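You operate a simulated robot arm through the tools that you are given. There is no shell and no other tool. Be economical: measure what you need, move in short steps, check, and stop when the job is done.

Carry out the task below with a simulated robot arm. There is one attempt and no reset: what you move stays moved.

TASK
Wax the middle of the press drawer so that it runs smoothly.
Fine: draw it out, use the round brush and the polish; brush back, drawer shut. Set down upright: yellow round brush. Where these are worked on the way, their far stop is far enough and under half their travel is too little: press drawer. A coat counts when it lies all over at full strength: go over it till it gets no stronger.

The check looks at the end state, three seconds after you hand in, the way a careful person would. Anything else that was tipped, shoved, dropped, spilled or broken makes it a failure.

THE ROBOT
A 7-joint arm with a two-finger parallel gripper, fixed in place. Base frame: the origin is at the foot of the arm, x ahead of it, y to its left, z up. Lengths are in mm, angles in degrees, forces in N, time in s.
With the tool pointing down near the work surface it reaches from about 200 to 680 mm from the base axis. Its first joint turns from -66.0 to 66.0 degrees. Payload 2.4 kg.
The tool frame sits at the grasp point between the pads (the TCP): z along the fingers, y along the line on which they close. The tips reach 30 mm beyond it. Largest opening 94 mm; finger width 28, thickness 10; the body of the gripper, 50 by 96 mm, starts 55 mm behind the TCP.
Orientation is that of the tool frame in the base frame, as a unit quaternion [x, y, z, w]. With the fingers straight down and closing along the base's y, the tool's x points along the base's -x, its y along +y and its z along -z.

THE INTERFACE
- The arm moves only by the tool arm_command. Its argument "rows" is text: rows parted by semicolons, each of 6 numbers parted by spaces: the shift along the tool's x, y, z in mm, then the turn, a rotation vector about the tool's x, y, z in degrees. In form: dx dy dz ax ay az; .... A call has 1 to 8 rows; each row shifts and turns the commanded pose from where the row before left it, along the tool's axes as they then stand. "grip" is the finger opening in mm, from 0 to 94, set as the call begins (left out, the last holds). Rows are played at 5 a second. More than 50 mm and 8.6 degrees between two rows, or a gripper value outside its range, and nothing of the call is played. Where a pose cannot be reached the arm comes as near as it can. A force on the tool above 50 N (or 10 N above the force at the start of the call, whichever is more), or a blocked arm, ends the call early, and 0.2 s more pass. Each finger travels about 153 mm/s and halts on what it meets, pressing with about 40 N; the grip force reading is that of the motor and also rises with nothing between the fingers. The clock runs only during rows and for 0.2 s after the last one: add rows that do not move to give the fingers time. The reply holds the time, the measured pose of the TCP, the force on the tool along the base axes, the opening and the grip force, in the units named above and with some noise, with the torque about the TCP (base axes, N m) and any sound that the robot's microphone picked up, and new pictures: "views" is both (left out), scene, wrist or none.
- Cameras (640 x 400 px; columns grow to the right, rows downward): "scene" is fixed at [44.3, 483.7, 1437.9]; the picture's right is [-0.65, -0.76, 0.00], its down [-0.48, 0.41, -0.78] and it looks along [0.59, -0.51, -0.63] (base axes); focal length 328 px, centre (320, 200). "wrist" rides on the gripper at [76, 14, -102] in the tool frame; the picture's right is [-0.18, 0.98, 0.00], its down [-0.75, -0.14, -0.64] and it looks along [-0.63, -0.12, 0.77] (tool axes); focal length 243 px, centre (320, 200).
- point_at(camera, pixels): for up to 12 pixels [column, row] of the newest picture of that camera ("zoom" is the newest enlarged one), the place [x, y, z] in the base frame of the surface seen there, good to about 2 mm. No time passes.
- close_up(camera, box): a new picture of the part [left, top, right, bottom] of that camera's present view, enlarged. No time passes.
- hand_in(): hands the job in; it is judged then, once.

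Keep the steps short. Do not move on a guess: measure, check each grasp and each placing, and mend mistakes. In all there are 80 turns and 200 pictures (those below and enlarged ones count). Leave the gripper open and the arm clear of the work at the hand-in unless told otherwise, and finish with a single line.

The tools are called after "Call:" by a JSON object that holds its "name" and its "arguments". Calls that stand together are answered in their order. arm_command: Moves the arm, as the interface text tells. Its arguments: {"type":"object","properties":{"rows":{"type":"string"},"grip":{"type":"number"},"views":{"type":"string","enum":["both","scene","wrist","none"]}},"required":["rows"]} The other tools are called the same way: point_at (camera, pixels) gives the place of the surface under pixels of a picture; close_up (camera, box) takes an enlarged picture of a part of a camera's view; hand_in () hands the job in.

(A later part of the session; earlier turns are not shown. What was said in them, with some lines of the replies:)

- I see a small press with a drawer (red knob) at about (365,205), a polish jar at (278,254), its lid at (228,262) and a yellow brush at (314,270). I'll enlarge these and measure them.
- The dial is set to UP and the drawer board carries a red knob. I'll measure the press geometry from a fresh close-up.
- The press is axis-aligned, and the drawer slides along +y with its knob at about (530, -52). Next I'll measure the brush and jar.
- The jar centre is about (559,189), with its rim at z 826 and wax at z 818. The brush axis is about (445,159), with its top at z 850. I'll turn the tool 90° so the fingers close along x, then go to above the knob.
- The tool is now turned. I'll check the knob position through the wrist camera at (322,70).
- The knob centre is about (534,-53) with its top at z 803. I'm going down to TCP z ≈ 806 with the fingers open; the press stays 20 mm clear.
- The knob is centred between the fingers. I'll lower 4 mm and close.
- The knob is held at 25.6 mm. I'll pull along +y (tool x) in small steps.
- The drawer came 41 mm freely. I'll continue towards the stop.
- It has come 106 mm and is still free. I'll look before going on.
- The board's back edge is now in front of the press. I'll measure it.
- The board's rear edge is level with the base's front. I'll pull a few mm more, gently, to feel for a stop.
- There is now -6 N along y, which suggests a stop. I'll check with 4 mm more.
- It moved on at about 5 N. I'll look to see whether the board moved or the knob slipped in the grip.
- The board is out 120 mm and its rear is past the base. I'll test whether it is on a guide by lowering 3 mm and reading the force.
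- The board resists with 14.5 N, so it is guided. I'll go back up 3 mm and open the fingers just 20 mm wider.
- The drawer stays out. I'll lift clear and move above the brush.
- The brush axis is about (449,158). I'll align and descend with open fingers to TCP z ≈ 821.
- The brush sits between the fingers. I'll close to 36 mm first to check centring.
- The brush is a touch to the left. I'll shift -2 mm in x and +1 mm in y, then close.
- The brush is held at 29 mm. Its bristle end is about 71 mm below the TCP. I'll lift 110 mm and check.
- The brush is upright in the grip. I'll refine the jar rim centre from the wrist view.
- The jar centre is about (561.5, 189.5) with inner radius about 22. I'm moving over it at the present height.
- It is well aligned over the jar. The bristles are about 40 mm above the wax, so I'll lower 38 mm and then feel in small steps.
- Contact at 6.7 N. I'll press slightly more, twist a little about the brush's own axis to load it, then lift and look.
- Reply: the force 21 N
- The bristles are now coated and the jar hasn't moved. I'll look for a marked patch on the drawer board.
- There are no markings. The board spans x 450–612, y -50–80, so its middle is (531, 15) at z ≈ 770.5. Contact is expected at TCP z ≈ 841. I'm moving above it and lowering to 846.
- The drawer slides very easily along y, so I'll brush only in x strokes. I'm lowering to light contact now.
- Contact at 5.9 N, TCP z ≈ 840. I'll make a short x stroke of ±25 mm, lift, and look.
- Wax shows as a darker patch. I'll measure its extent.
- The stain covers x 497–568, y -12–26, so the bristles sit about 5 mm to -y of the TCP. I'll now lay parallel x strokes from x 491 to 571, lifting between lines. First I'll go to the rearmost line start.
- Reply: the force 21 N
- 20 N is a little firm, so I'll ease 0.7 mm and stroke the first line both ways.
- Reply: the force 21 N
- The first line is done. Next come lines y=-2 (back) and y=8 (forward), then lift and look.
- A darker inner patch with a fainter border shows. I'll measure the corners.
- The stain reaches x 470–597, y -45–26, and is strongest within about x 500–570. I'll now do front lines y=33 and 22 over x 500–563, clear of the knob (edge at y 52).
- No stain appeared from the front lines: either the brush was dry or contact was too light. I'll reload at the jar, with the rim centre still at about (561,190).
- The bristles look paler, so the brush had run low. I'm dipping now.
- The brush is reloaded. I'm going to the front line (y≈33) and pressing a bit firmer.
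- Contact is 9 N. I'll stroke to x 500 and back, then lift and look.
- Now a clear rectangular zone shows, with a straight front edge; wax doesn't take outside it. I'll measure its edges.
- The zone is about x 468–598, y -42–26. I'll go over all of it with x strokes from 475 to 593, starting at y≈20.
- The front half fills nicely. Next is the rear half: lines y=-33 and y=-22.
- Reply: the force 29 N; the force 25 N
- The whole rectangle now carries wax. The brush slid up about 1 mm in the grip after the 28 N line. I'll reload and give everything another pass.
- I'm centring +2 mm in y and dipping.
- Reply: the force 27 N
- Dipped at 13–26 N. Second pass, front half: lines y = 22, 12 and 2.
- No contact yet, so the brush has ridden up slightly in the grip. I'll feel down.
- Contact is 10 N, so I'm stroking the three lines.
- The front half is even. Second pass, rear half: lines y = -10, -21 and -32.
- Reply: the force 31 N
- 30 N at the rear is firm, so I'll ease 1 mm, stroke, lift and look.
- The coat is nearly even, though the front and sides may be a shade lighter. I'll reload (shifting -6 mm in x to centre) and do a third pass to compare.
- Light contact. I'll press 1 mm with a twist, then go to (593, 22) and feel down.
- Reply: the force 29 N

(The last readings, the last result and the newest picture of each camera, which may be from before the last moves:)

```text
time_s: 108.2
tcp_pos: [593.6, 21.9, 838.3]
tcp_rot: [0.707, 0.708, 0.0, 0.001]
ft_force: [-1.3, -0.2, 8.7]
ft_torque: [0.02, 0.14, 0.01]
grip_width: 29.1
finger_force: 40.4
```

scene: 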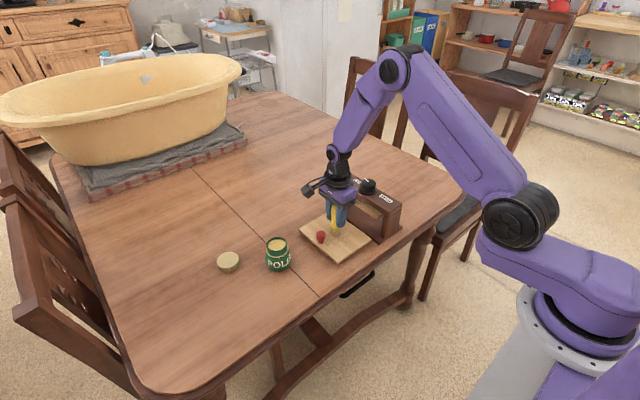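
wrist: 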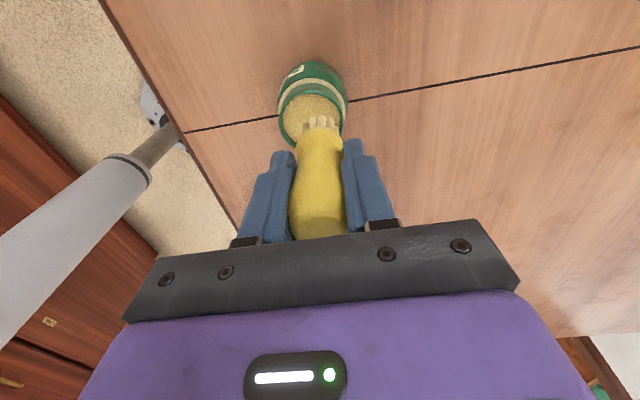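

Contact is 9 N. Third pass, front half.

Call:
{"name": "arm_command", "arguments": {"rows": "0 -14.5 0.4 0 0 0;0 -14.5 0 0 0 0;0 -14.5 0 0 0 0;0 -14.5 0 0 0 0;0 -14.5 0 0 0 0;0 -14.5 0 0 0 0;0 -14.5 0 0 0 0;0 -17 0 0 0 0", "views": "none"}}

Call:
{"name": "arm_command", "arguments": {"rows": "0 0 -6 0 0 0;-10 0 0 0 0 0;0 0 6 0 0 0;0 0 0 0 0 0", "views": "none"}}

Call:
{"name": "arm_command", "arguments": {"rows": "0 14.5 0 0 0 0;0 14.5 0 0 0 0;0 14.5 0 0 0 0;0 14.5 0 0 0 0;0 14.5 0 0 0 0;0 14.5 0 0 0 0;0 14.5 0 0 0 0;0 17 0 0 0 0", "views": "none"}}

Call:
{"name": "arm_command", "arguments": {"rows": "0 0 -6 0 0 0;-10 0 0 0 0 0;0 0 6 0 0 0;0 0 0 0 0 0", "views": "none"}}

Call:
{"name": "arm_command", "arguments": {"rows": "0 -14.5 0 0 0 0;0 -14.5 0 0 0 0;0 -14.5 0 0 0 0;0 -14.5 0 0 0 0;0 -14.5 0 0 0 0;0 -14.5 0 0 0 0;0 -14.5 0 0 0 0;0 -17 0 0 0 0", "views": "none"}}

Call:
{"name": "arm_command", "arguments": {"rows": "0 0 -40 0 0 0;0 0 -45 0 0 0;4 -35 0 0 0 0;4 -35 0 0 0 0;0 0 0 0 0 0", "views": "wrist"}}

Call:
{"name": "close_up", "arguments": {"camera": "wrist", "box": [360, 20, 560, 150]}}

Call:
{"name": "close_up", "arguments": {"camera": "scene", "box": [300, 200, 380, 256]}}

```text
time_s: 110.0
tcp_pos: [472.7, 23.7, 838.4]
tcp_rot: [0.707, 0.708, 0.0, -0.001]
ft_force: [2.3, 1.8, 9.8]
ft_torque: [-0.14, -0.17, 0.03]
grip_width: 29.0
finger_force: 40.1
```

```text
time_s: 111.0
tcp_pos: [472.4, 14.1, 837.1]
tcp_rot: [0.707, 0.707, 0.0, 0.0]
ft_force: [-4.1, 0.3, 12.0]
ft_torque: [-0.16, 0.24, -0.04]
grip_width: 29.1
finger_force: 39.9
```

```text
time_s: 112.8
tcp_pos: [592.0, 13.8, 838.0]
tcp_rot: [0.707, 0.707, 0.0, 0.0]
ft_force: [-5.2, 0.3, 12.6]
ft_torque: [-0.15, 0.27, -0.1]
grip_width: 28.9
finger_force: 39.9
```

```text
time_s: 113.8
tcp_pos: [591.0, 2.7, 837.7]
tcp_rot: [0.707, 0.707, 0.0, 0.0]
ft_force: [-5.8, 0.3, 14.6]
ft_torque: [-0.14, 0.37, -0.06]
grip_width: 29.1
finger_force: 39.9
```

```text
time_s: 115.6
tcp_pos: [473.3, 3.5, 837.2]
tcp_rot: [0.707, 0.707, 0.0, 0.0]
ft_force: [3.2, 0.8, 14.5]
ft_torque: [-0.14, -0.26, 0.09]
grip_width: 29.1
finger_force: 39.9
```

```text
time_s: 116.8
tcp_pos: [404.5, 9.8, 922.5]
tcp_rot: [0.707, 0.707, -0.001, 0.0]
ft_force: [0.2, 0.2, -0.5]
ft_torque: [-0.03, 0.0, -0.02]
grip_width: 29.1
finger_force: 40.5
```

wrist: 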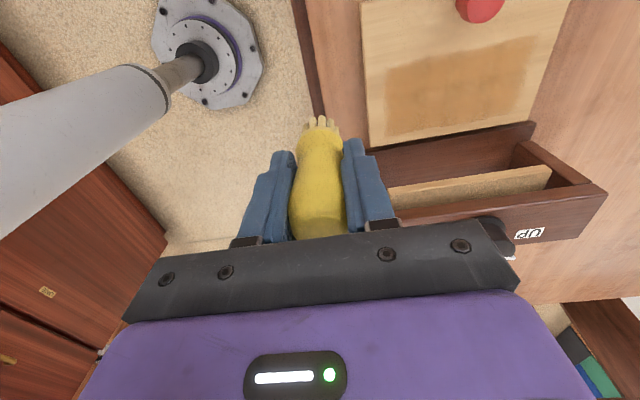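

```text
3.08 times, centred on (460, 85) of wrist
```

zoom: 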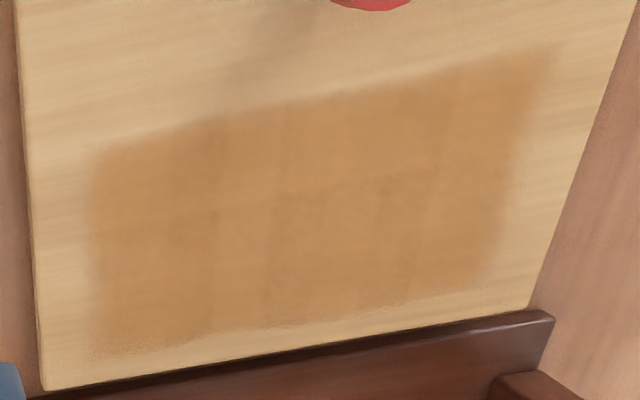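

```text
7.14 times, centred on (340, 228) of scene
```

zoom: 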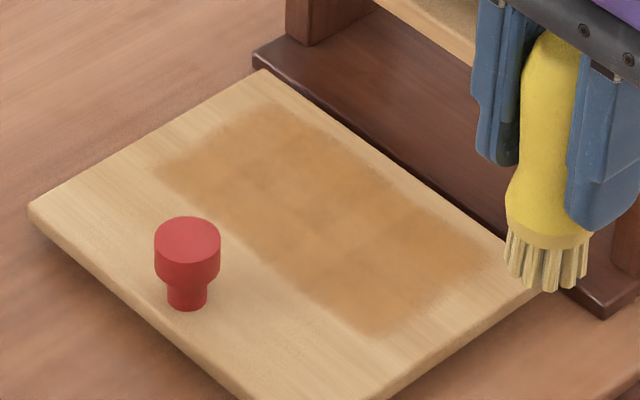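

It is very even now. I'll finish the third pass on the rear half with the rest of the load.

Call:
{"name": "arm_command", "arguments": {"rows": "-9 35 0 0 0 0;-10 35 0 0 0 0;0 0 40 0 0 0;0 0 38 0 0 0;0 0 6.3 0 0 0;0 0 0 0 0 0", "views": "none"}}

Call:
{"name": "arm_command", "arguments": {"rows": "0 14.5 0 0 0 0;0 14.5 0 0 0 0;0 14.5 0 0 0 0;0 14.5 0 0 0 0;0 14.5 0 0 0 0;0 14.5 0 0 0 0;0 14.5 0 0 0 0;0 17 0 0 0 0", "views": "none"}}

Call:
{"name": "arm_command", "arguments": {"rows": "0 0 -6 0 0 0;-11 0 0 0 0 0;0 0 6 0 0 0;0 0 0 0 0 0", "views": "none"}}

Call:
{"name": "arm_command", "arguments": {"rows": "0 -14.5 0 0 0 0;0 -14.5 0 0 0 0;0 -14.5 0 0 0 0;0 -14.5 0 0 0 0;0 -14.5 0 0 0 0;0 -14.5 0 0 0 0;0 -14.5 0 0 0 0;0 -17 0 0 0 0", "views": "none"}}

Call:
{"name": "arm_command", "arguments": {"rows": "0 0 -6 0 0 0;-13 0 0 0 0 0;0 0 5.2 0 0 0;0 0 0 0 0 0", "views": "none"}}

Call:
{"name": "arm_command", "arguments": {"rows": "0 14.5 0 0 0 0;0 14.5 0 0 0 0;0 14.5 0 0 0 0;0 14.5 0 0 0 0;0 14.5 0 0 0 0;0 14.5 0 0 0 0;0 14.5 0 0 0 0;0 17 0 0 0 0", "views": "none"}}

Call:
{"name": "arm_command", "arguments": {"rows": "0 0 -40 0 0 0;0 0 -45 0 0 0;45 0 0 0 0 0;45 0 0 0 0 0;45 0 0 0 0 0;45 0 0 0 0 0", "views": "wrist"}}

Call:
{"name": "close_up", "arguments": {"camera": "scene", "box": [300, 200, 380, 256]}}

```text
time_s: 118.2
tcp_pos: [472.4, -7.0, 837.5]
tcp_rot: [0.707, 0.707, 0.0, 0.0]
ft_force: [-3.1, 0.6, 16.9]
ft_torque: [-0.13, 0.22, -0.02]
grip_width: 28.9
finger_force: 40.3
```

```text
time_s: 120.0
tcp_pos: [591.0, -9.6, 837.3]
tcp_rot: [0.708, 0.707, -0.001, 0.0]
ft_force: [-5.6, 1.0, 18.5]
ft_torque: [-0.26, 0.38, -0.08]
grip_width: 28.7
finger_force: 40.2
```

```text
time_s: 121.0
tcp_pos: [591.8, -20.4, 838.5]
tcp_rot: [0.707, 0.707, 0.0, -0.001]
ft_force: [-7.3, 0.8, 15.3]
ft_torque: [0.13, 0.42, 0.06]
grip_width: 29.0
finger_force: 39.7
```

```text
time_s: 122.8
tcp_pos: [471.4, -19.9, 840.6]
tcp_rot: [0.707, 0.707, -0.001, -0.001]
ft_force: [1.9, -0.3, 7.9]
ft_torque: [0.1, -0.16, -0.03]
grip_width: 28.8
finger_force: 39.5
```

```text
time_s: 123.8
tcp_pos: [472.6, -31.6, 839.0]
tcp_rot: [0.707, 0.708, -0.002, -0.001]
ft_force: [-5.7, -0.7, 14.3]
ft_torque: [0.05, 0.34, 0.0]
grip_width: 29.1
finger_force: 40.2
```

```text
time_s: 125.6
tcp_pos: [591.9, -31.8, 838.8]
tcp_rot: [0.707, 0.707, 0.001, 0.001]
ft_force: [-6.9, -0.5, 16.7]
ft_torque: [0.09, 0.41, 0.03]
grip_width: 29.1
finger_force: 40.1
```

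```text
time_s: 127.0
tcp_pos: [593.1, 147.2, 924.9]
tcp_rot: [0.708, 0.706, 0.0, 0.0]
ft_force: [-0.3, -0.3, -0.4]
ft_torque: [0.04, -0.01, 0.06]
grip_width: 29.1
finger_force: 39.6
```

wrist: 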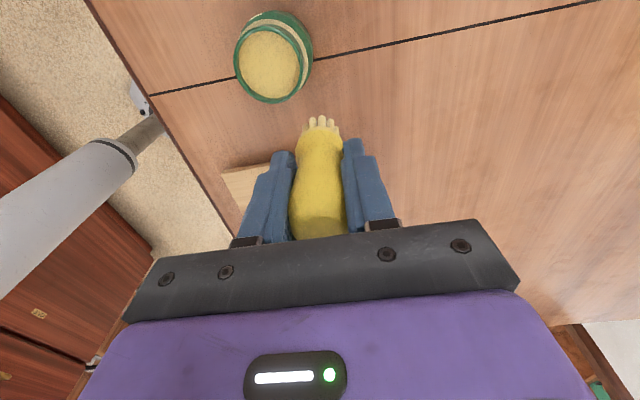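

```text
7.14 times, centred on (340, 228) of scene
```

zoom: 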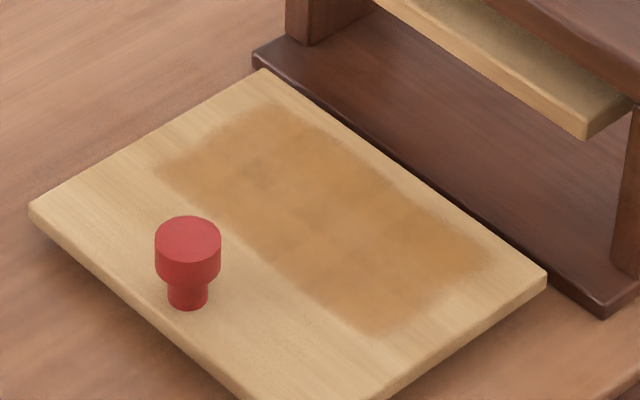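

Call:
{"name": "close_up", "arguments": {"camera": "scene", "box": [315, 207, 375, 249]}}

```text
9.52 times, centred on (345, 228) of scene
```

zoom: 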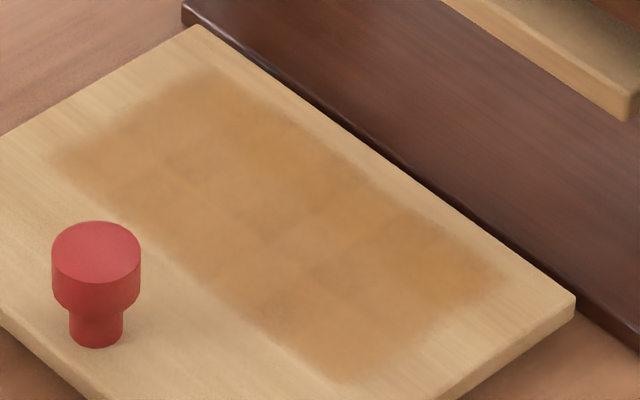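

The rear looks slightly more orange than the front strip. I'll reload once more and do a firmer front pass to see whether it strengthens.

Call:
{"name": "arm_command", "arguments": {"rows": "21 -16 0 0 0 0;21 -16 0 0 0 0;0 0 0 0 0 0;0 0 18 0 0 0;0 0 16 0 0 0;0 0 0 0 0 0", "views": "wrist"}}

Call:
{"name": "arm_command", "arguments": {"rows": "0 0 1.5 0 0 0;0 0 1 0 0 0;0 0 0 0 0 0", "views": "none"}}

```text
time_s: 128.4
tcp_pos: [560.5, 190.1, 888.6]
tcp_rot: [0.707, 0.707, 0.0, 0.0]
ft_force: [0.1, 0.3, -0.3]
ft_torque: [-0.03, 0.01, -0.01]
grip_width: 28.8
finger_force: 40.0
```

wrist: 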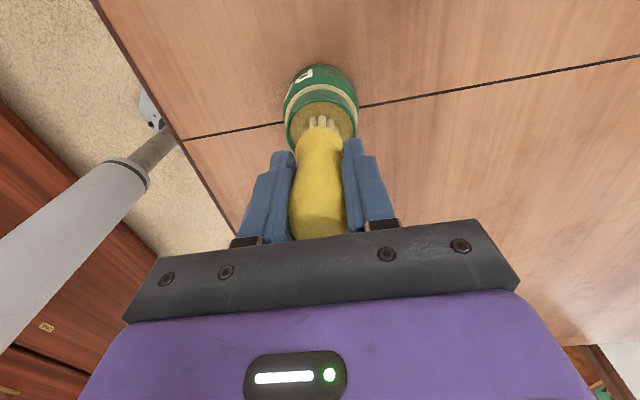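

```text
time_s: 129.2
tcp_pos: [560.7, 189.1, 888.6]
tcp_rot: [0.707, 0.707, 0.0, 0.001]
ft_force: [-2.0, -1.6, 8.3]
ft_torque: [-0.01, 0.09, 0.05]
grip_width: 28.8
finger_force: 39.5
```

Call:
{"name": "arm_command", "arguments": {"rows": "0 0 0.6 0 0 0;0 0 0 0 0 6;0 0 0 0 0 -6;0 0 0 0 0 -6;0 0 0 0 0 6;0 0 0 0 0 0", "views": "none"}}

Call:
{"name": "arm_command", "arguments": {"rows": "0 0 -20 0 0 0;0 0 -22 0 0 0;-42 8 0 0 0 0;-42 8 0 0 0 0;-42 8 0 0 0 0;-42 8 0 0 0 0;0 0 45 0 0 0;0 0 43 0 0 0", "views": "none"}}

Call:
{"name": "arm_command", "arguments": {"rows": "0 0 2 0 0 0;0 0 0.8 0 0 0;0 0 0 0 0 0", "views": "none"}}

```text
time_s: 130.6
tcp_pos: [559.9, 189.9, 888.2]
tcp_rot: [0.708, 0.707, 0.0, 0.0]
ft_force: [0.9, 1.4, 21.9]
ft_torque: [0.06, -0.07, -0.01]
grip_width: 28.9
finger_force: 39.9
```

```text
time_s: 132.4
tcp_pos: [591.8, 21.6, 839.3]
tcp_rot: [0.707, 0.707, -0.001, 0.001]
ft_force: [0.2, -0.3, -0.9]
ft_torque: [-0.02, 0.0, 0.01]
grip_width: 28.8
finger_force: 39.8
```

```text
time_s: 133.2
tcp_pos: [591.2, 20.4, 837.6]
tcp_rot: [0.707, 0.707, 0.0, 0.0]
ft_force: [-3.6, 0.6, 10.5]
ft_torque: [-0.1, 0.24, -0.05]
grip_width: 28.6
finger_force: 39.3
```

Contact is 10.5 N. I'll add 0.6 mm of pressure and stroke y = 22, 12 and 2.

Call:
{"name": "arm_command", "arguments": {"rows": "0 -14.5 0.6 0 0 0;0 -14.5 0 0 0 0;0 -14.5 0 0 0 0;0 -14.5 0 0 0 0;0 -14.5 0 0 0 0;0 -14.5 0 0 0 0;0 -14.5 0 0 0 0;0 -17 0 0 0 0", "views": "none"}}

Call:
{"name": "arm_command", "arguments": {"rows": "0 0 -6 0 0 0;-10 0 0 0 0 0;0 0 6 0 0 0;0 0 0 0 0 0", "views": "none"}}

Call:
{"name": "arm_command", "arguments": {"rows": "0 14.5 0 0 0 0;0 14.5 0 0 0 0;0 14.5 0 0 0 0;0 14.5 0 0 0 0;0 14.5 0 0 0 0;0 14.5 0 0 0 0;0 14.5 0 0 0 0;0 17 0 0 0 0", "views": "none"}}

Call:
{"name": "arm_command", "arguments": {"rows": "0 0 -6 0 0 0;-10 0 0 0 0 0;0 0 6 0 0 0;0 0 0 0 0 0", "views": "none"}}

Call:
{"name": "arm_command", "arguments": {"rows": "0 -14.5 0 0 0 0;0 -14.5 0 0 0 0;0 -14.5 0 0 0 0;0 -14.5 0 0 0 0;0 -14.5 0 0 0 0;0 -14.5 0 0 0 0;0 -14.5 0 0 0 0;0 -17 0 0 0 0", "views": "none"}}

Call:
{"name": "arm_command", "arguments": {"rows": "0 0 -40 0 0 0;0 0 -45 0 0 0;4 -35 0 0 0 0;4 -35 0 0 0 0;0 0 0 0 0 0", "views": "wrist"}}

Call:
{"name": "close_up", "arguments": {"camera": "wrist", "box": [360, 20, 560, 150]}}

Call:
{"name": "close_up", "arguments": {"camera": "scene", "box": [315, 207, 375, 249]}}

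```text
time_s: 135.0
tcp_pos: [473.5, 23.3, 837.0]
tcp_rot: [0.708, 0.707, 0.0, 0.0]
ft_force: [2.9, 0.1, 9.5]
ft_torque: [-0.12, -0.15, 0.02]
grip_width: 28.9
finger_force: 39.9
```

```text
time_s: 136.0
tcp_pos: [472.9, 12.9, 838.1]
tcp_rot: [0.707, 0.707, -0.001, -0.001]
ft_force: [-4.6, 0.7, 11.0]
ft_torque: [-0.14, 0.26, -0.07]
grip_width: 29.0
finger_force: 39.9
```

```text
time_s: 137.8
tcp_pos: [591.5, 13.0, 838.7]
tcp_rot: [0.708, 0.707, -0.001, 0.001]
ft_force: [-2.9, 0.2, 10.0]
ft_torque: [0.01, 0.18, -0.02]
grip_width: 28.8
finger_force: 39.6
```

```text
time_s: 138.8
tcp_pos: [591.3, 3.9, 837.3]
tcp_rot: [0.707, 0.707, 0.0, 0.0]
ft_force: [-4.8, 0.6, 13.5]
ft_torque: [-0.13, 0.35, -0.02]
grip_width: 29.0
finger_force: 40.0
```

```text
time_s: 140.6
tcp_pos: [473.3, 2.0, 837.2]
tcp_rot: [0.707, 0.707, 0.0, 0.0]
ft_force: [5.1, 0.1, 14.1]
ft_torque: [-0.17, -0.3, 0.04]
grip_width: 29.0
finger_force: 39.9
```

```text
time_s: 141.8
tcp_pos: [402.7, 10.6, 921.9]
tcp_rot: [0.707, 0.707, 0.0, 0.0]
ft_force: [-0.6, -0.6, -0.6]
ft_torque: [0.01, 0.01, 0.02]
grip_width: 29.0
finger_force: 39.4
```

wrist: 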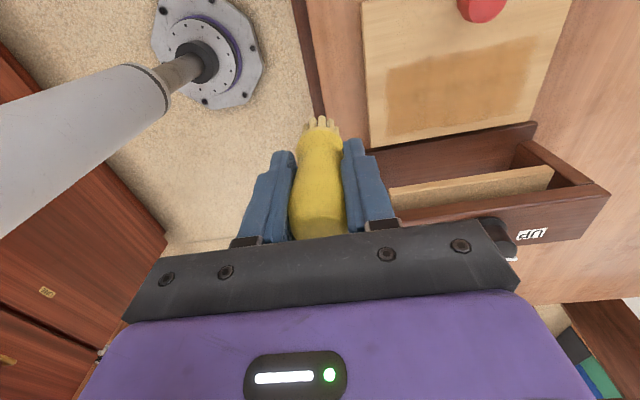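

```text
3.08 times, centred on (460, 85) of wrist
```

zoom: 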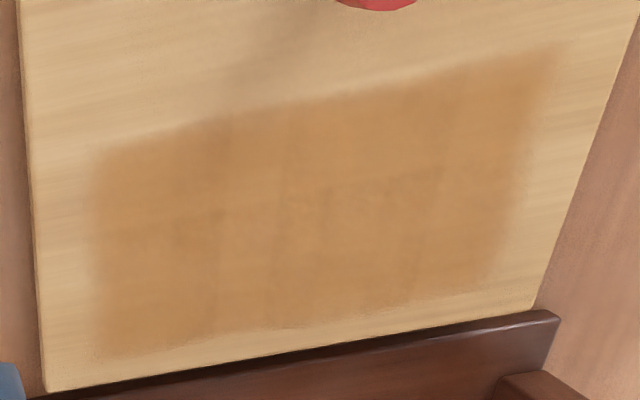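

```text
9.52 times, centred on (345, 228) of scene
```

zoom: 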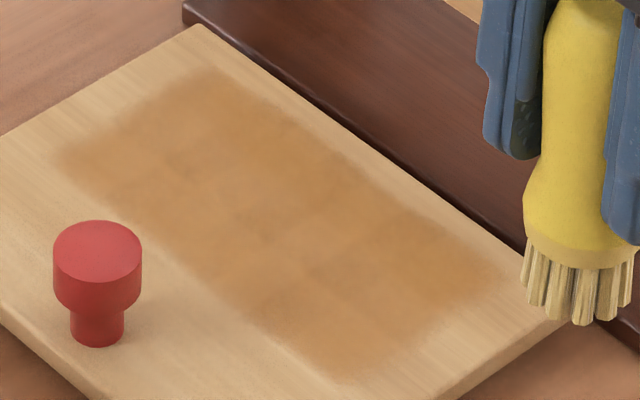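

The front got no stronger. For certainty I'll do one last rear pass (y = -34, -23, -12) with this load.

Call:
{"name": "arm_command", "arguments": {"rows": "-22 35 0 0 0 0;-22 35 0 0 0 0;0 0 40 0 0 0;0 0 38 0 0 0;0 0 5 0 0 0;0 0 0 0 0 0", "views": "none"}}

Call:
{"name": "arm_command", "arguments": {"rows": "0 14.5 0 0 0 0;0 14.5 0 0 0 0;0 14.5 0 0 0 0;0 14.5 0 0 0 0;0 14.5 0 0 0 0;0 14.5 0 0 0 0;0 14.5 0 0 0 0;0 17 0 0 0 0", "views": "none"}}

Call:
{"name": "arm_command", "arguments": {"rows": "0 0 -6 0 0 0;11 0 0 0 0 0;0 0 6.4 0 0 0;0 0 0 0 0 0", "views": "none"}}

Call:
{"name": "arm_command", "arguments": {"rows": "0 -14.5 0 0 0 0;0 -14.5 0 0 0 0;0 -14.5 0 0 0 0;0 -14.5 0 0 0 0;0 -14.5 0 0 0 0;0 -14.5 0 0 0 0;0 -14.5 0 0 0 0;0 -17 0 0 0 0", "views": "none"}}

Call:
{"name": "arm_command", "arguments": {"rows": "0 0 -6 0 0 0;11 0 0 0 0 0;0 0 6.4 0 0 0;0 0 0 0 0 0", "views": "none"}}

Call:
{"name": "arm_command", "arguments": {"rows": "0 14.5 0 0 0 0;0 14.5 0 0 0 0;0 14.5 0 0 0 0;0 14.5 0 0 0 0;0 14.5 0 0 0 0;0 14.5 0 0 0 0;0 14.5 0 0 0 0;0 17 0 0 0 0", "views": "none"}}

Call:
{"name": "arm_command", "arguments": {"rows": "0 0 -45 0 0 0;0 0 -45 0 0 0;43 -35 0 0 0 0;43 -35 0 0 0 0;43 -36 0 0 0 0;42 -36 0 0 0 0;0 0 0 0 0 0", "views": "wrist"}}

Call:
{"name": "close_up", "arguments": {"camera": "scene", "box": [300, 200, 380, 256]}}

```text
time_s: 143.2
tcp_pos: [472.5, -34.9, 838.3]
tcp_rot: [0.707, 0.707, 0.0, 0.0]
ft_force: [-3.4, -0.2, 11.9]
ft_torque: [0.16, 0.25, 0.0]
grip_width: 29.0
finger_force: 40.3
```

```text
time_s: 145.0
tcp_pos: [592.0, -34.8, 838.9]
tcp_rot: [0.706, 0.708, 0.0, 0.0]
ft_force: [0.3, -0.5, -0.8]
ft_torque: [0.0, 0.02, -0.03]
grip_width: 29.2
finger_force: 40.2
```

```text
time_s: 146.0
tcp_pos: [593.0, -23.0, 838.3]
tcp_rot: [0.707, 0.707, 0.0, 0.0]
ft_force: [0.2, 0.0, -0.3]
ft_torque: [0.01, 0.02, 0.01]
grip_width: 29.0
finger_force: 40.1
```

```text
time_s: 147.8
tcp_pos: [473.2, -20.4, 840.0]
tcp_rot: [0.707, 0.707, 0.0, 0.0]
ft_force: [-0.2, 0.1, -0.7]
ft_torque: [0.0, 0.02, 0.01]
grip_width: 28.7
finger_force: 39.7
```

```text
time_s: 148.8
tcp_pos: [472.5, -11.7, 839.2]
tcp_rot: [0.707, 0.707, 0.0, 0.0]
ft_force: [-1.0, 0.5, 2.7]
ft_torque: [0.05, 0.14, -0.01]
grip_width: 29.3
finger_force: 39.8
```

```text
time_s: 150.6
tcp_pos: [590.2, -10.7, 838.7]
tcp_rot: [0.708, 0.706, 0.0, 0.0]
ft_force: [-5.5, 0.4, 15.5]
ft_torque: [-0.08, 0.37, -0.03]
grip_width: 29.0
finger_force: 40.2
```

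```text
refused: row 3 steps farther than a row can; nothing moved
```

```text
7.14 times, centred on (340, 228) of scene
```

zoom: 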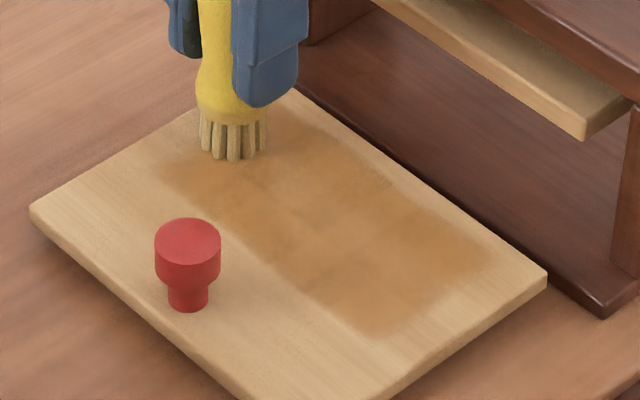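

The lift was refused because the step was too long. I'll lift first and then move in shorter steps to above the brush's old place (448.5,159.5).

Call:
{"name": "arm_command", "arguments": {"rows": "0 0 -45 0 0 0;0 0 -45 0 0 0;28 0 0 0 0 0;28 -28 0 0 0 0;28 -28 0 0 0 0;28 -28 0 0 0 0;29 -28 0 0 0 0;29 -30 0 0 0 0", "views": "both"}}

Call:
{"name": "close_up", "arguments": {"camera": "scene", "box": [300, 200, 380, 256]}}

Call:
{"name": "close_up", "arguments": {"camera": "scene", "box": [270, 180, 350, 290]}}

```text
time_s: 152.4
tcp_pos: [449.6, 159.7, 928.5]
tcp_rot: [0.707, 0.707, 0.002, 0.001]
ft_force: [0.5, -0.2, -0.7]
ft_torque: [-0.01, -0.02, -0.01]
grip_width: 29.1
finger_force: 39.7
```

scene: 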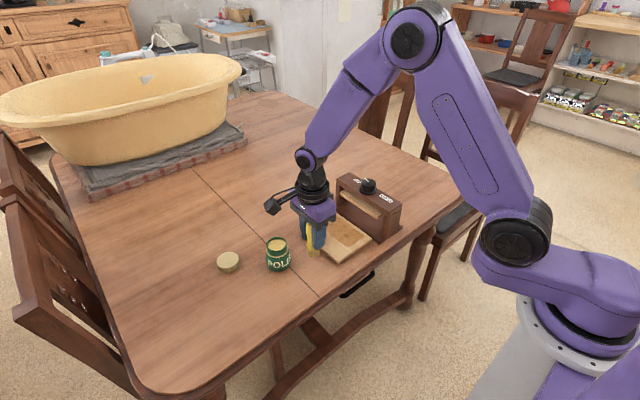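
wrist: 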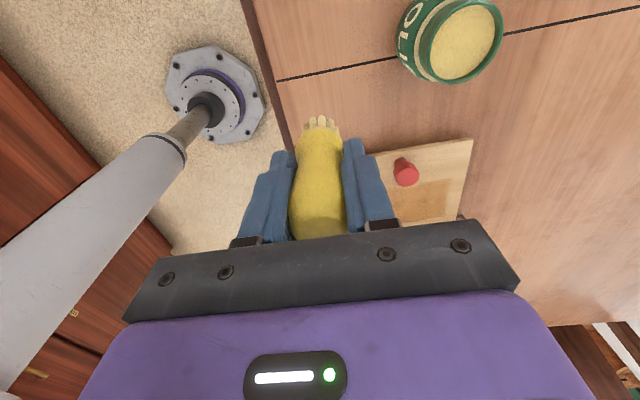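

```text
7.14 times, centred on (340, 228) of scene
```

zoom: 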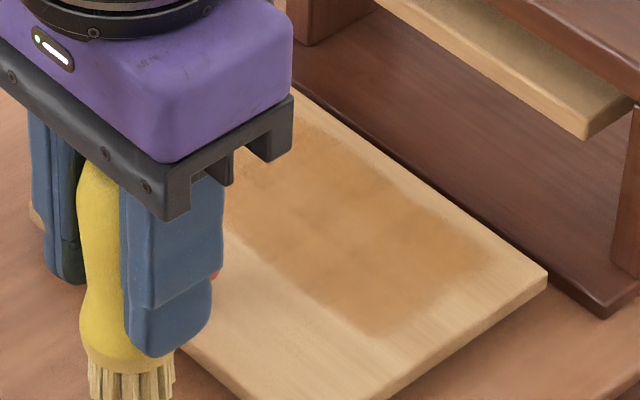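

```text
3.64 times, centred on (310, 235) of scene
```

zoom: 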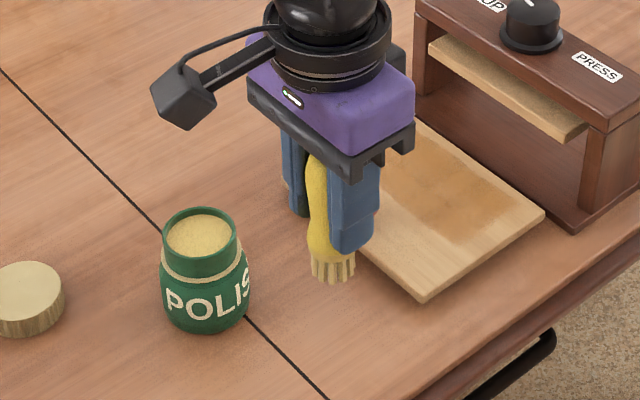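

The coat is even and unchanged. Now I'll lower the brush to just above the table (TCP ≈ 822) and check its uprightness before release.

Call:
{"name": "arm_command", "arguments": {"rows": "0 0 40 0 0 0;0 0 40 0 0 0;0 0 20 0 0 0;0 0 6 0 0 0;0 0 0 0 0 0", "views": "wrist"}}

Call:
{"name": "close_up", "arguments": {"camera": "scene", "box": [285, 230, 345, 300]}}

Call:
{"name": "point_at", "arguments": {"camera": "wrist", "pixels": [[318, 215], [318, 195], [318, 175], [318, 150], [318, 135], [318, 122]]}}

```text
time_s: 153.6
tcp_pos: [449.0, 157.5, 821.1]
tcp_rot: [0.706, 0.708, 0.0, 0.0]
ft_force: [0.1, 0.5, -0.2]
ft_torque: [-0.02, -0.01, -0.02]
grip_width: 29.1
finger_force: 39.8
```

wrist: 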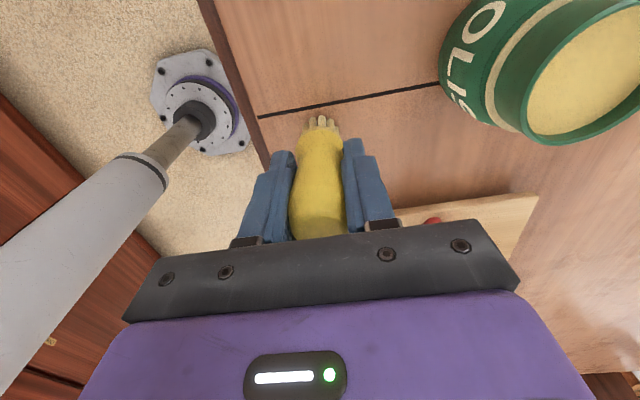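

```text
5.71 times, centred on (315, 265) of scene
```

zoom: 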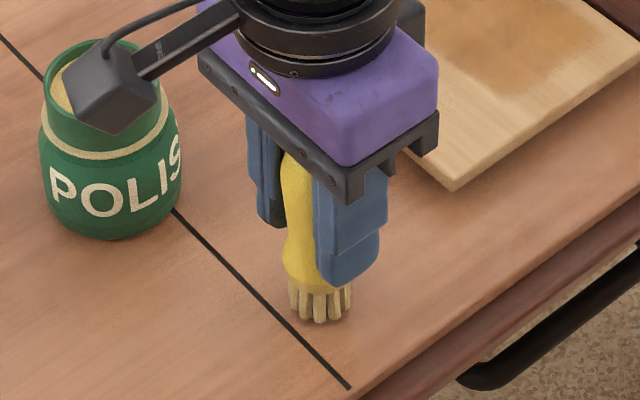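

```text
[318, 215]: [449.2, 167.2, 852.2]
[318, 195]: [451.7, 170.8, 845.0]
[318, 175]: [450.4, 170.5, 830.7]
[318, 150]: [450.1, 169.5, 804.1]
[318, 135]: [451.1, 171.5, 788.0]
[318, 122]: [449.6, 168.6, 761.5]
```

The front surface stays at y ≈ 169–171 from z 845 to 761, so it is upright. I'll lower to contact.

Call:
{"name": "arm_command", "arguments": {"rows": "0 0 1.5 0 0 0;0 0 0 0 0 0", "views": "none"}}

Call:
{"name": "arm_command", "arguments": {"rows": "0 0 1 0 0 0;0 0 0 0 0 0", "views": "none"}}

Call:
{"name": "arm_command", "arguments": {"rows": "0 0 0.7 0 0 0;0 0 0 0 0 0", "views": "none"}}

```text
time_s: 154.2
tcp_pos: [448.2, 157.2, 820.6]
tcp_rot: [0.707, 0.707, 0.0, 0.0]
ft_force: [-0.7, 0.0, -1.3]
ft_torque: [-0.01, 0.03, 0.02]
grip_width: 29.1
finger_force: 39.7
```

```text
time_s: 154.8
tcp_pos: [450.0, 158.3, 819.7]
tcp_rot: [0.707, 0.707, 0.0, 0.0]
ft_force: [-0.4, 0.1, -0.7]
ft_torque: [-0.02, 0.04, -0.01]
grip_width: 28.9
finger_force: 40.1
```

```text
time_s: 155.4
tcp_pos: [448.5, 157.6, 819.6]
tcp_rot: [0.707, 0.708, 0.0, 0.0]
ft_force: [-0.4, -1.4, -0.7]
ft_torque: [0.01, 0.01, 0.03]
grip_width: 29.0
finger_force: 40.2
```

Call:
{"name": "arm_command", "arguments": {"rows": "0 0 0.8 0 0 0;0 0 0 0 0 0", "views": "none"}}

Call:
{"name": "arm_command", "arguments": {"rows": "0 0 0.8 0 0 0;0 0 0 0 0 0", "views": "none"}}

```text
time_s: 156.0
tcp_pos: [449.3, 158.0, 818.2]
tcp_rot: [0.707, 0.708, 0.0, 0.0]
ft_force: [0.0, 0.3, -1.6]
ft_torque: [-0.01, 0.03, -0.02]
grip_width: 29.0
finger_force: 39.4
```

```text
time_s: 156.6
tcp_pos: [449.9, 157.7, 818.5]
tcp_rot: [0.707, 0.707, 0.0, 0.001]
ft_force: [-1.9, -0.2, 10.0]
ft_torque: [0.06, 0.17, 0.01]
grip_width: 28.9
finger_force: 40.5
```

The brush is standing on the table (10 N). I'll open a little first and check.

Call:
{"name": "arm_command", "arguments": {"rows": "0 0 -0.5 0 0 0;0 0 0 0 0 0;0 0 0 0 0 0", "grip": 37, "views": "wrist"}}

Call:
{"name": "arm_command", "arguments": {"rows": "0 0 0 0 0 0;0 0 0 0 0 0;0 0 0 0 0 0", "grip": 70, "views": "wrist"}}

```text
time_s: 157.4
tcp_pos: [449.6, 157.4, 818.2]
tcp_rot: [0.707, 0.707, 0.0, 0.0]
ft_force: [0.3, 1.1, 0.1]
ft_torque: [0.04, 0.02, -0.01]
grip_width: 37.0
finger_force: 0.0
```

wrist: 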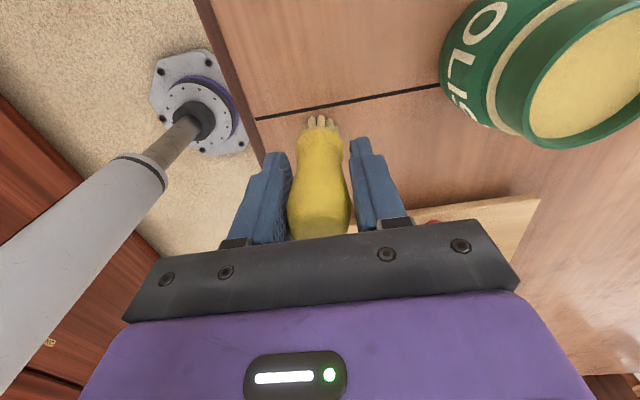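

```text
time_s: 158.2
tcp_pos: [450.6, 158.6, 817.6]
tcp_rot: [0.708, 0.707, 0.0, 0.0]
ft_force: [-0.2, -0.4, 0.2]
ft_torque: [0.01, -0.04, 0.01]
grip_width: 69.9
finger_force: 0.1
```

wrist: 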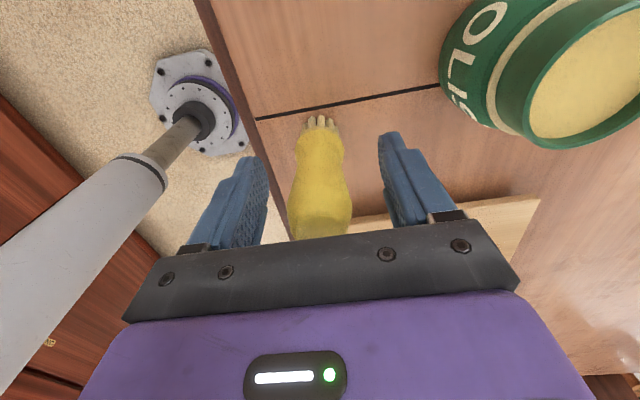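

The brush stands. I'll lift straight up and move above the drawer knob.

Call:
{"name": "arm_command", "arguments": {"rows": "0 0 -20 0 0 0;0 0 -40 0 0 0;0 0 -45 0 0 0;0 0 -45 0 0 0;-30 28 0 0 0 0;-30 28 0 0 0 0;-32 27 0 0 0 0;0 0 0 0 0 0", "views": "both"}}

Call:
{"name": "close_up", "arguments": {"camera": "scene", "box": [255, 200, 385, 300]}}

```text
time_s: 160.0
tcp_pos: [532.1, 66.1, 968.3]
tcp_rot: [0.707, 0.707, 0.0, 0.0]
ft_force: [-0.1, 0.2, -0.2]
ft_torque: [0.02, 0.03, -0.01]
grip_width: 69.9
finger_force: 0.1
```

scene: 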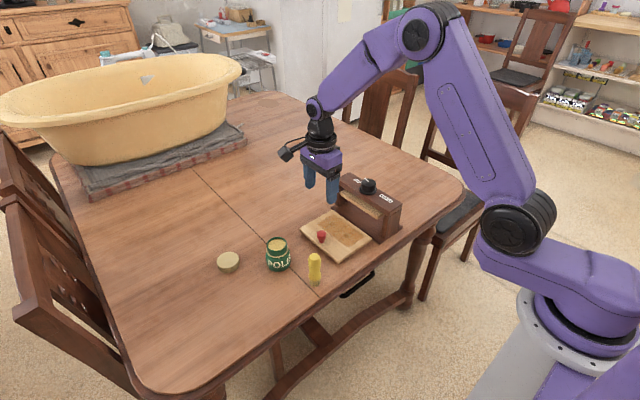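
wrist: 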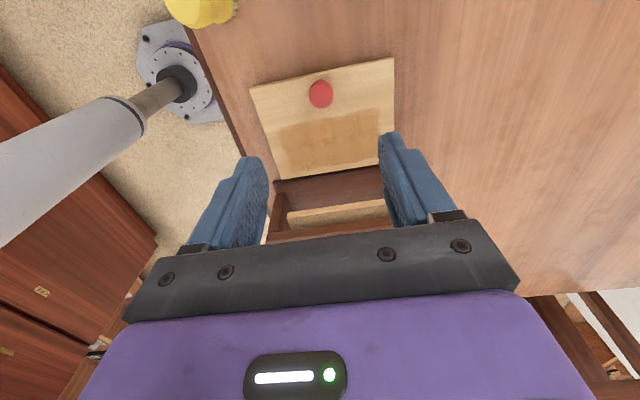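

```text
4.00 times, centred on (320, 250) of scene
```

zoom: 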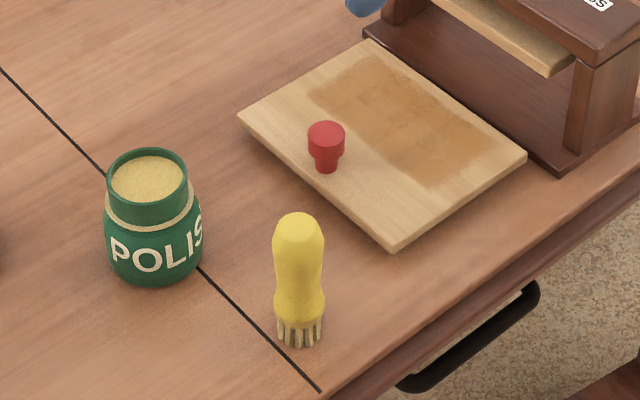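

Everything stands well. I'll measure the knob, then descend.

Call:
{"name": "point_at", "arguments": {"camera": "wrist", "pixels": [[320, 94], [309, 94], [332, 92], [320, 82], [320, 105]]}}

Call:
{"name": "arm_command", "arguments": {"rows": "0 1 45 0 0 0;0 0 45 0 0 0;0 0 40 0 0 0;0 0 25 0 0 0;0 0 5 0 0 0;0 0 0 0 0 0", "grip": 80, "views": "wrist"}}

```text
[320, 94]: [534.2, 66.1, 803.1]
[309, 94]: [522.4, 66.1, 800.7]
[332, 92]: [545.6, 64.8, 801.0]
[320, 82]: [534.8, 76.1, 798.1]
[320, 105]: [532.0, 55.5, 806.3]
```

```text
time_s: 161.4
tcp_pos: [535.0, 66.3, 809.3]
tcp_rot: [0.707, 0.707, 0.001, 0.0]
ft_force: [0.6, 0.5, -0.5]
ft_torque: [-0.01, 0.03, -0.01]
grip_width: 80.1
finger_force: 0.0
5 turns are left
```

wrist: 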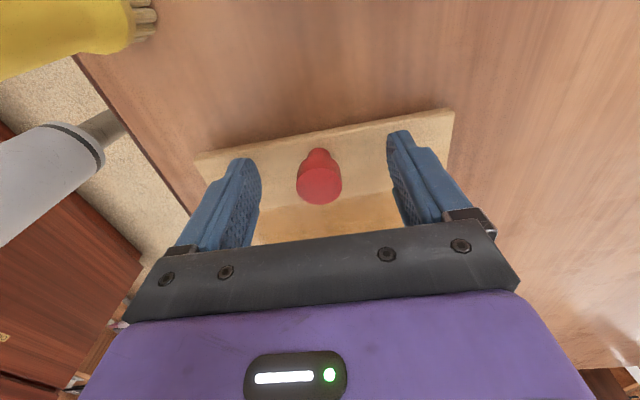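

Five turns are left. The knob is centred, so I'll lower, close, and push the drawer fully in (119 mm, then a few mm to the stop).

Call:
{"name": "arm_command", "arguments": {"rows": "0 0 4 0 0 0;0 0 0 0 0 0", "views": "none"}}

Call:
{"name": "arm_command", "arguments": {"rows": "0 0 0 0 0 0;0 0 0 0 0 0;0 0 0 0 0 0", "grip": 10, "views": "none"}}

Call:
{"name": "arm_command", "arguments": {"rows": "-14 0 0 0 0 0;-15 0 0 0 0 0;-15 0 0 0 0 0;-15 0 0 0 0 0;-15 0 0 0 0 0;-15 0 0 0 0 0;-15 0 0 0 0 0;-10 0 0 0 0 0", "views": "none"}}

Call:
{"name": "arm_command", "arguments": {"rows": "-3 0 0 0 0 0;-2 0 0 0 0 0;-2 0 0 0 0 0;0 0 0 0 0 0", "views": "both"}}

Call:
{"name": "close_up", "arguments": {"camera": "scene", "box": [320, 160, 420, 250]}}

Call:
{"name": "point_at", "arguments": {"camera": "zoom", "pixels": [[140, 238], [150, 240], [307, 353], [300, 345]]}}

```text
time_s: 162.0
tcp_pos: [533.2, 66.2, 804.5]
tcp_rot: [0.707, 0.707, -0.001, 0.0]
ft_force: [0.3, -0.2, -0.5]
ft_torque: [0.0, 0.03, -0.02]
grip_width: 80.0
finger_force: 0.0
```

```text
time_s: 162.8
tcp_pos: [532.6, 66.1, 805.5]
tcp_rot: [0.707, 0.707, 0.0, 0.001]
ft_force: [-4.0, -0.5, 1.8]
ft_torque: [-0.04, -0.16, 0.18]
grip_width: 25.8
finger_force: 40.3
```

```text
time_s: 164.6
tcp_pos: [534.9, -43.3, 805.3]
tcp_rot: [0.705, 0.709, 0.0, 0.0]
ft_force: [-1.9, 16.8, 24.7]
ft_torque: [0.48, -0.59, 0.06]
grip_width: 25.7
finger_force: 40.1
```

```text
time_s: 165.6
tcp_pos: [534.7, -56.0, 803.6]
tcp_rot: [0.709, 0.706, 0.001, 0.0]
ft_force: [4.2, 11.9, 11.1]
ft_torque: [0.06, 0.5, 0.03]
grip_width: 25.2
finger_force: 39.9
```

scene: 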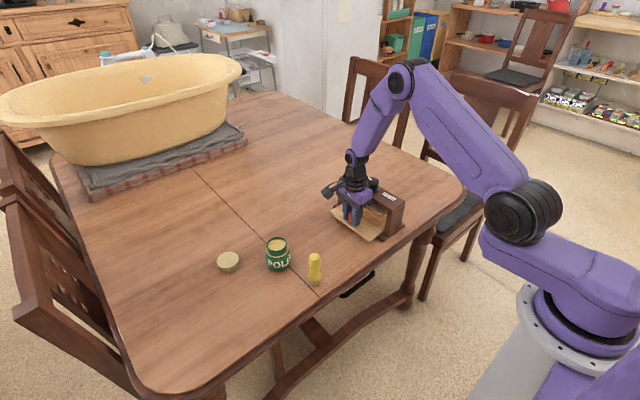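
wrist: 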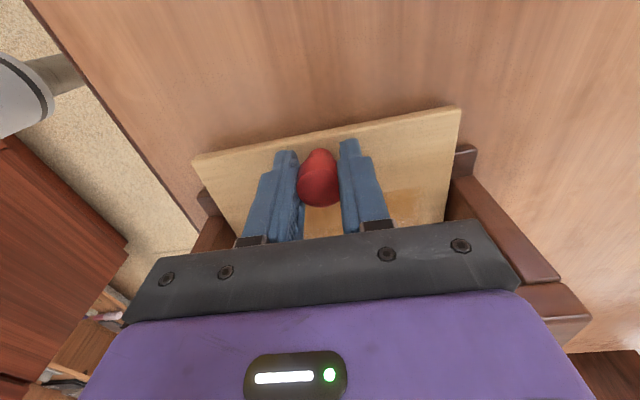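

```text
4.44 times, centred on (370, 205) of scene
```

zoom: 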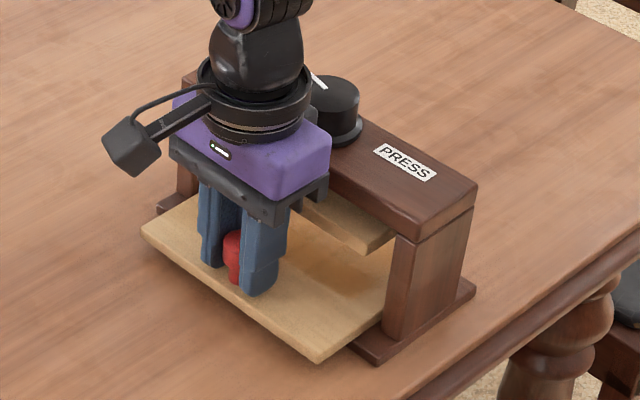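

```text
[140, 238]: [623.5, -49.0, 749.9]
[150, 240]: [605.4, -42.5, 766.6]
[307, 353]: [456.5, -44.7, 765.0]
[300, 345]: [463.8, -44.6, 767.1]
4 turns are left
```

The drawer is at its stop. I'll release, lift clear, and check the press position and drawer.

Call:
{"name": "arm_command", "arguments": {"rows": "0 0 0 0 0 0;0 0 0 0 0 0;0 0 0 0 0 0", "grip": 80, "views": "none"}}

Call:
{"name": "arm_command", "arguments": {"rows": "0 0 -20 0 0 0;0 0 -40 0 0 0;0 0 -45 0 0 0;0 0 -45 0 0 0;0 0 -45 0 0 0;0 0 -45 0 0 0;0 -45 0 0 0 0;0 -45 0 0 0 0", "views": "scene"}}

Call:
{"name": "close_up", "arguments": {"camera": "scene", "box": [320, 160, 420, 250]}}

Call:
{"name": "point_at", "arguments": {"camera": "zoom", "pixels": [[148, 240], [307, 355], [300, 347], [237, 242], [413, 238], [468, 195], [389, 244], [372, 360], [467, 297], [240, 56], [376, 332], [235, 250]]}}

```text
time_s: 166.4
tcp_pos: [534.3, -54.7, 804.5]
tcp_rot: [0.707, 0.707, 0.001, 0.0]
ft_force: [0.1, 0.0, -0.5]
ft_torque: [-0.01, 0.02, 0.01]
grip_width: 80.1
finger_force: 0.0
```

```text
time_s: 168.2
tcp_pos: [443.3, -54.3, 1047.7]
tcp_rot: [0.707, 0.707, 0.0, 0.001]
ft_force: [-0.4, 0.8, 0.8]
ft_torque: [0.04, 0.03, 0.01]
grip_width: 80.0
finger_force: 0.2
```

scene: 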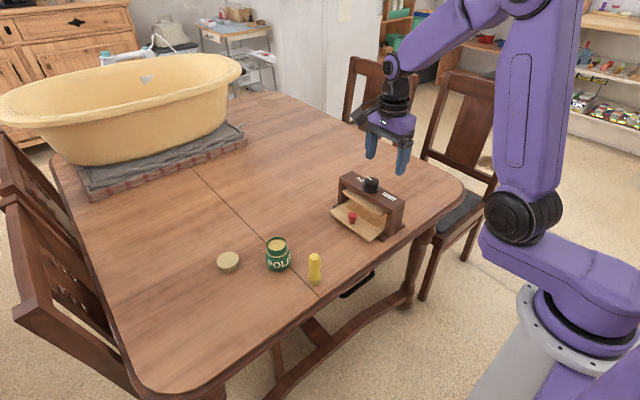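

```text
4.44 times, centred on (370, 205) of scene
```

zoom: 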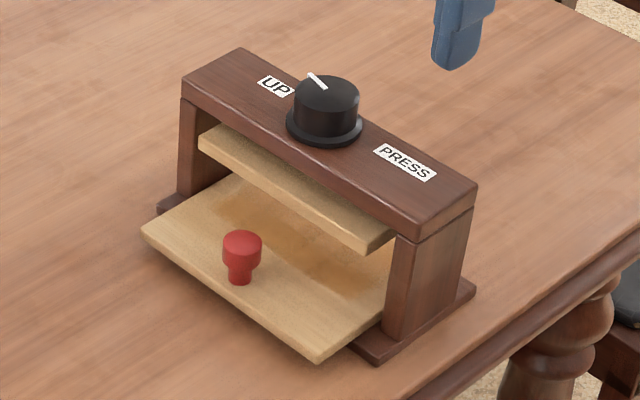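

```text
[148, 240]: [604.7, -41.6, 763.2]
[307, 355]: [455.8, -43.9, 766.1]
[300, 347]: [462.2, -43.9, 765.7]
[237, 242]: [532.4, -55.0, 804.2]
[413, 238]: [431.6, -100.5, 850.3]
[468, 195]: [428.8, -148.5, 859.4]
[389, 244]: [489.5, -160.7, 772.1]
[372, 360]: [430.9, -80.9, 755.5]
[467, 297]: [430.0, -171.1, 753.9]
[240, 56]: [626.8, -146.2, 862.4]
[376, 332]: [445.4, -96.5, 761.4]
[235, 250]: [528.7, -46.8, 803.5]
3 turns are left
```

The drawer is shut to its original place in the press, though the press itself sits roughly 3 mm further back than at the start. The dial is on UP, the brush is upright, the jar and lid are in place, and the gripper is open and clear, so I'm handing in.

Call:
{"name": "hand_in", "arguments": {}}

```text
The job is handed in.
```

I waxed the middle of the drawer until it got no stronger, shut the drawer, and set the brush back upright, but shutting it pushed the press back about 3 mm.
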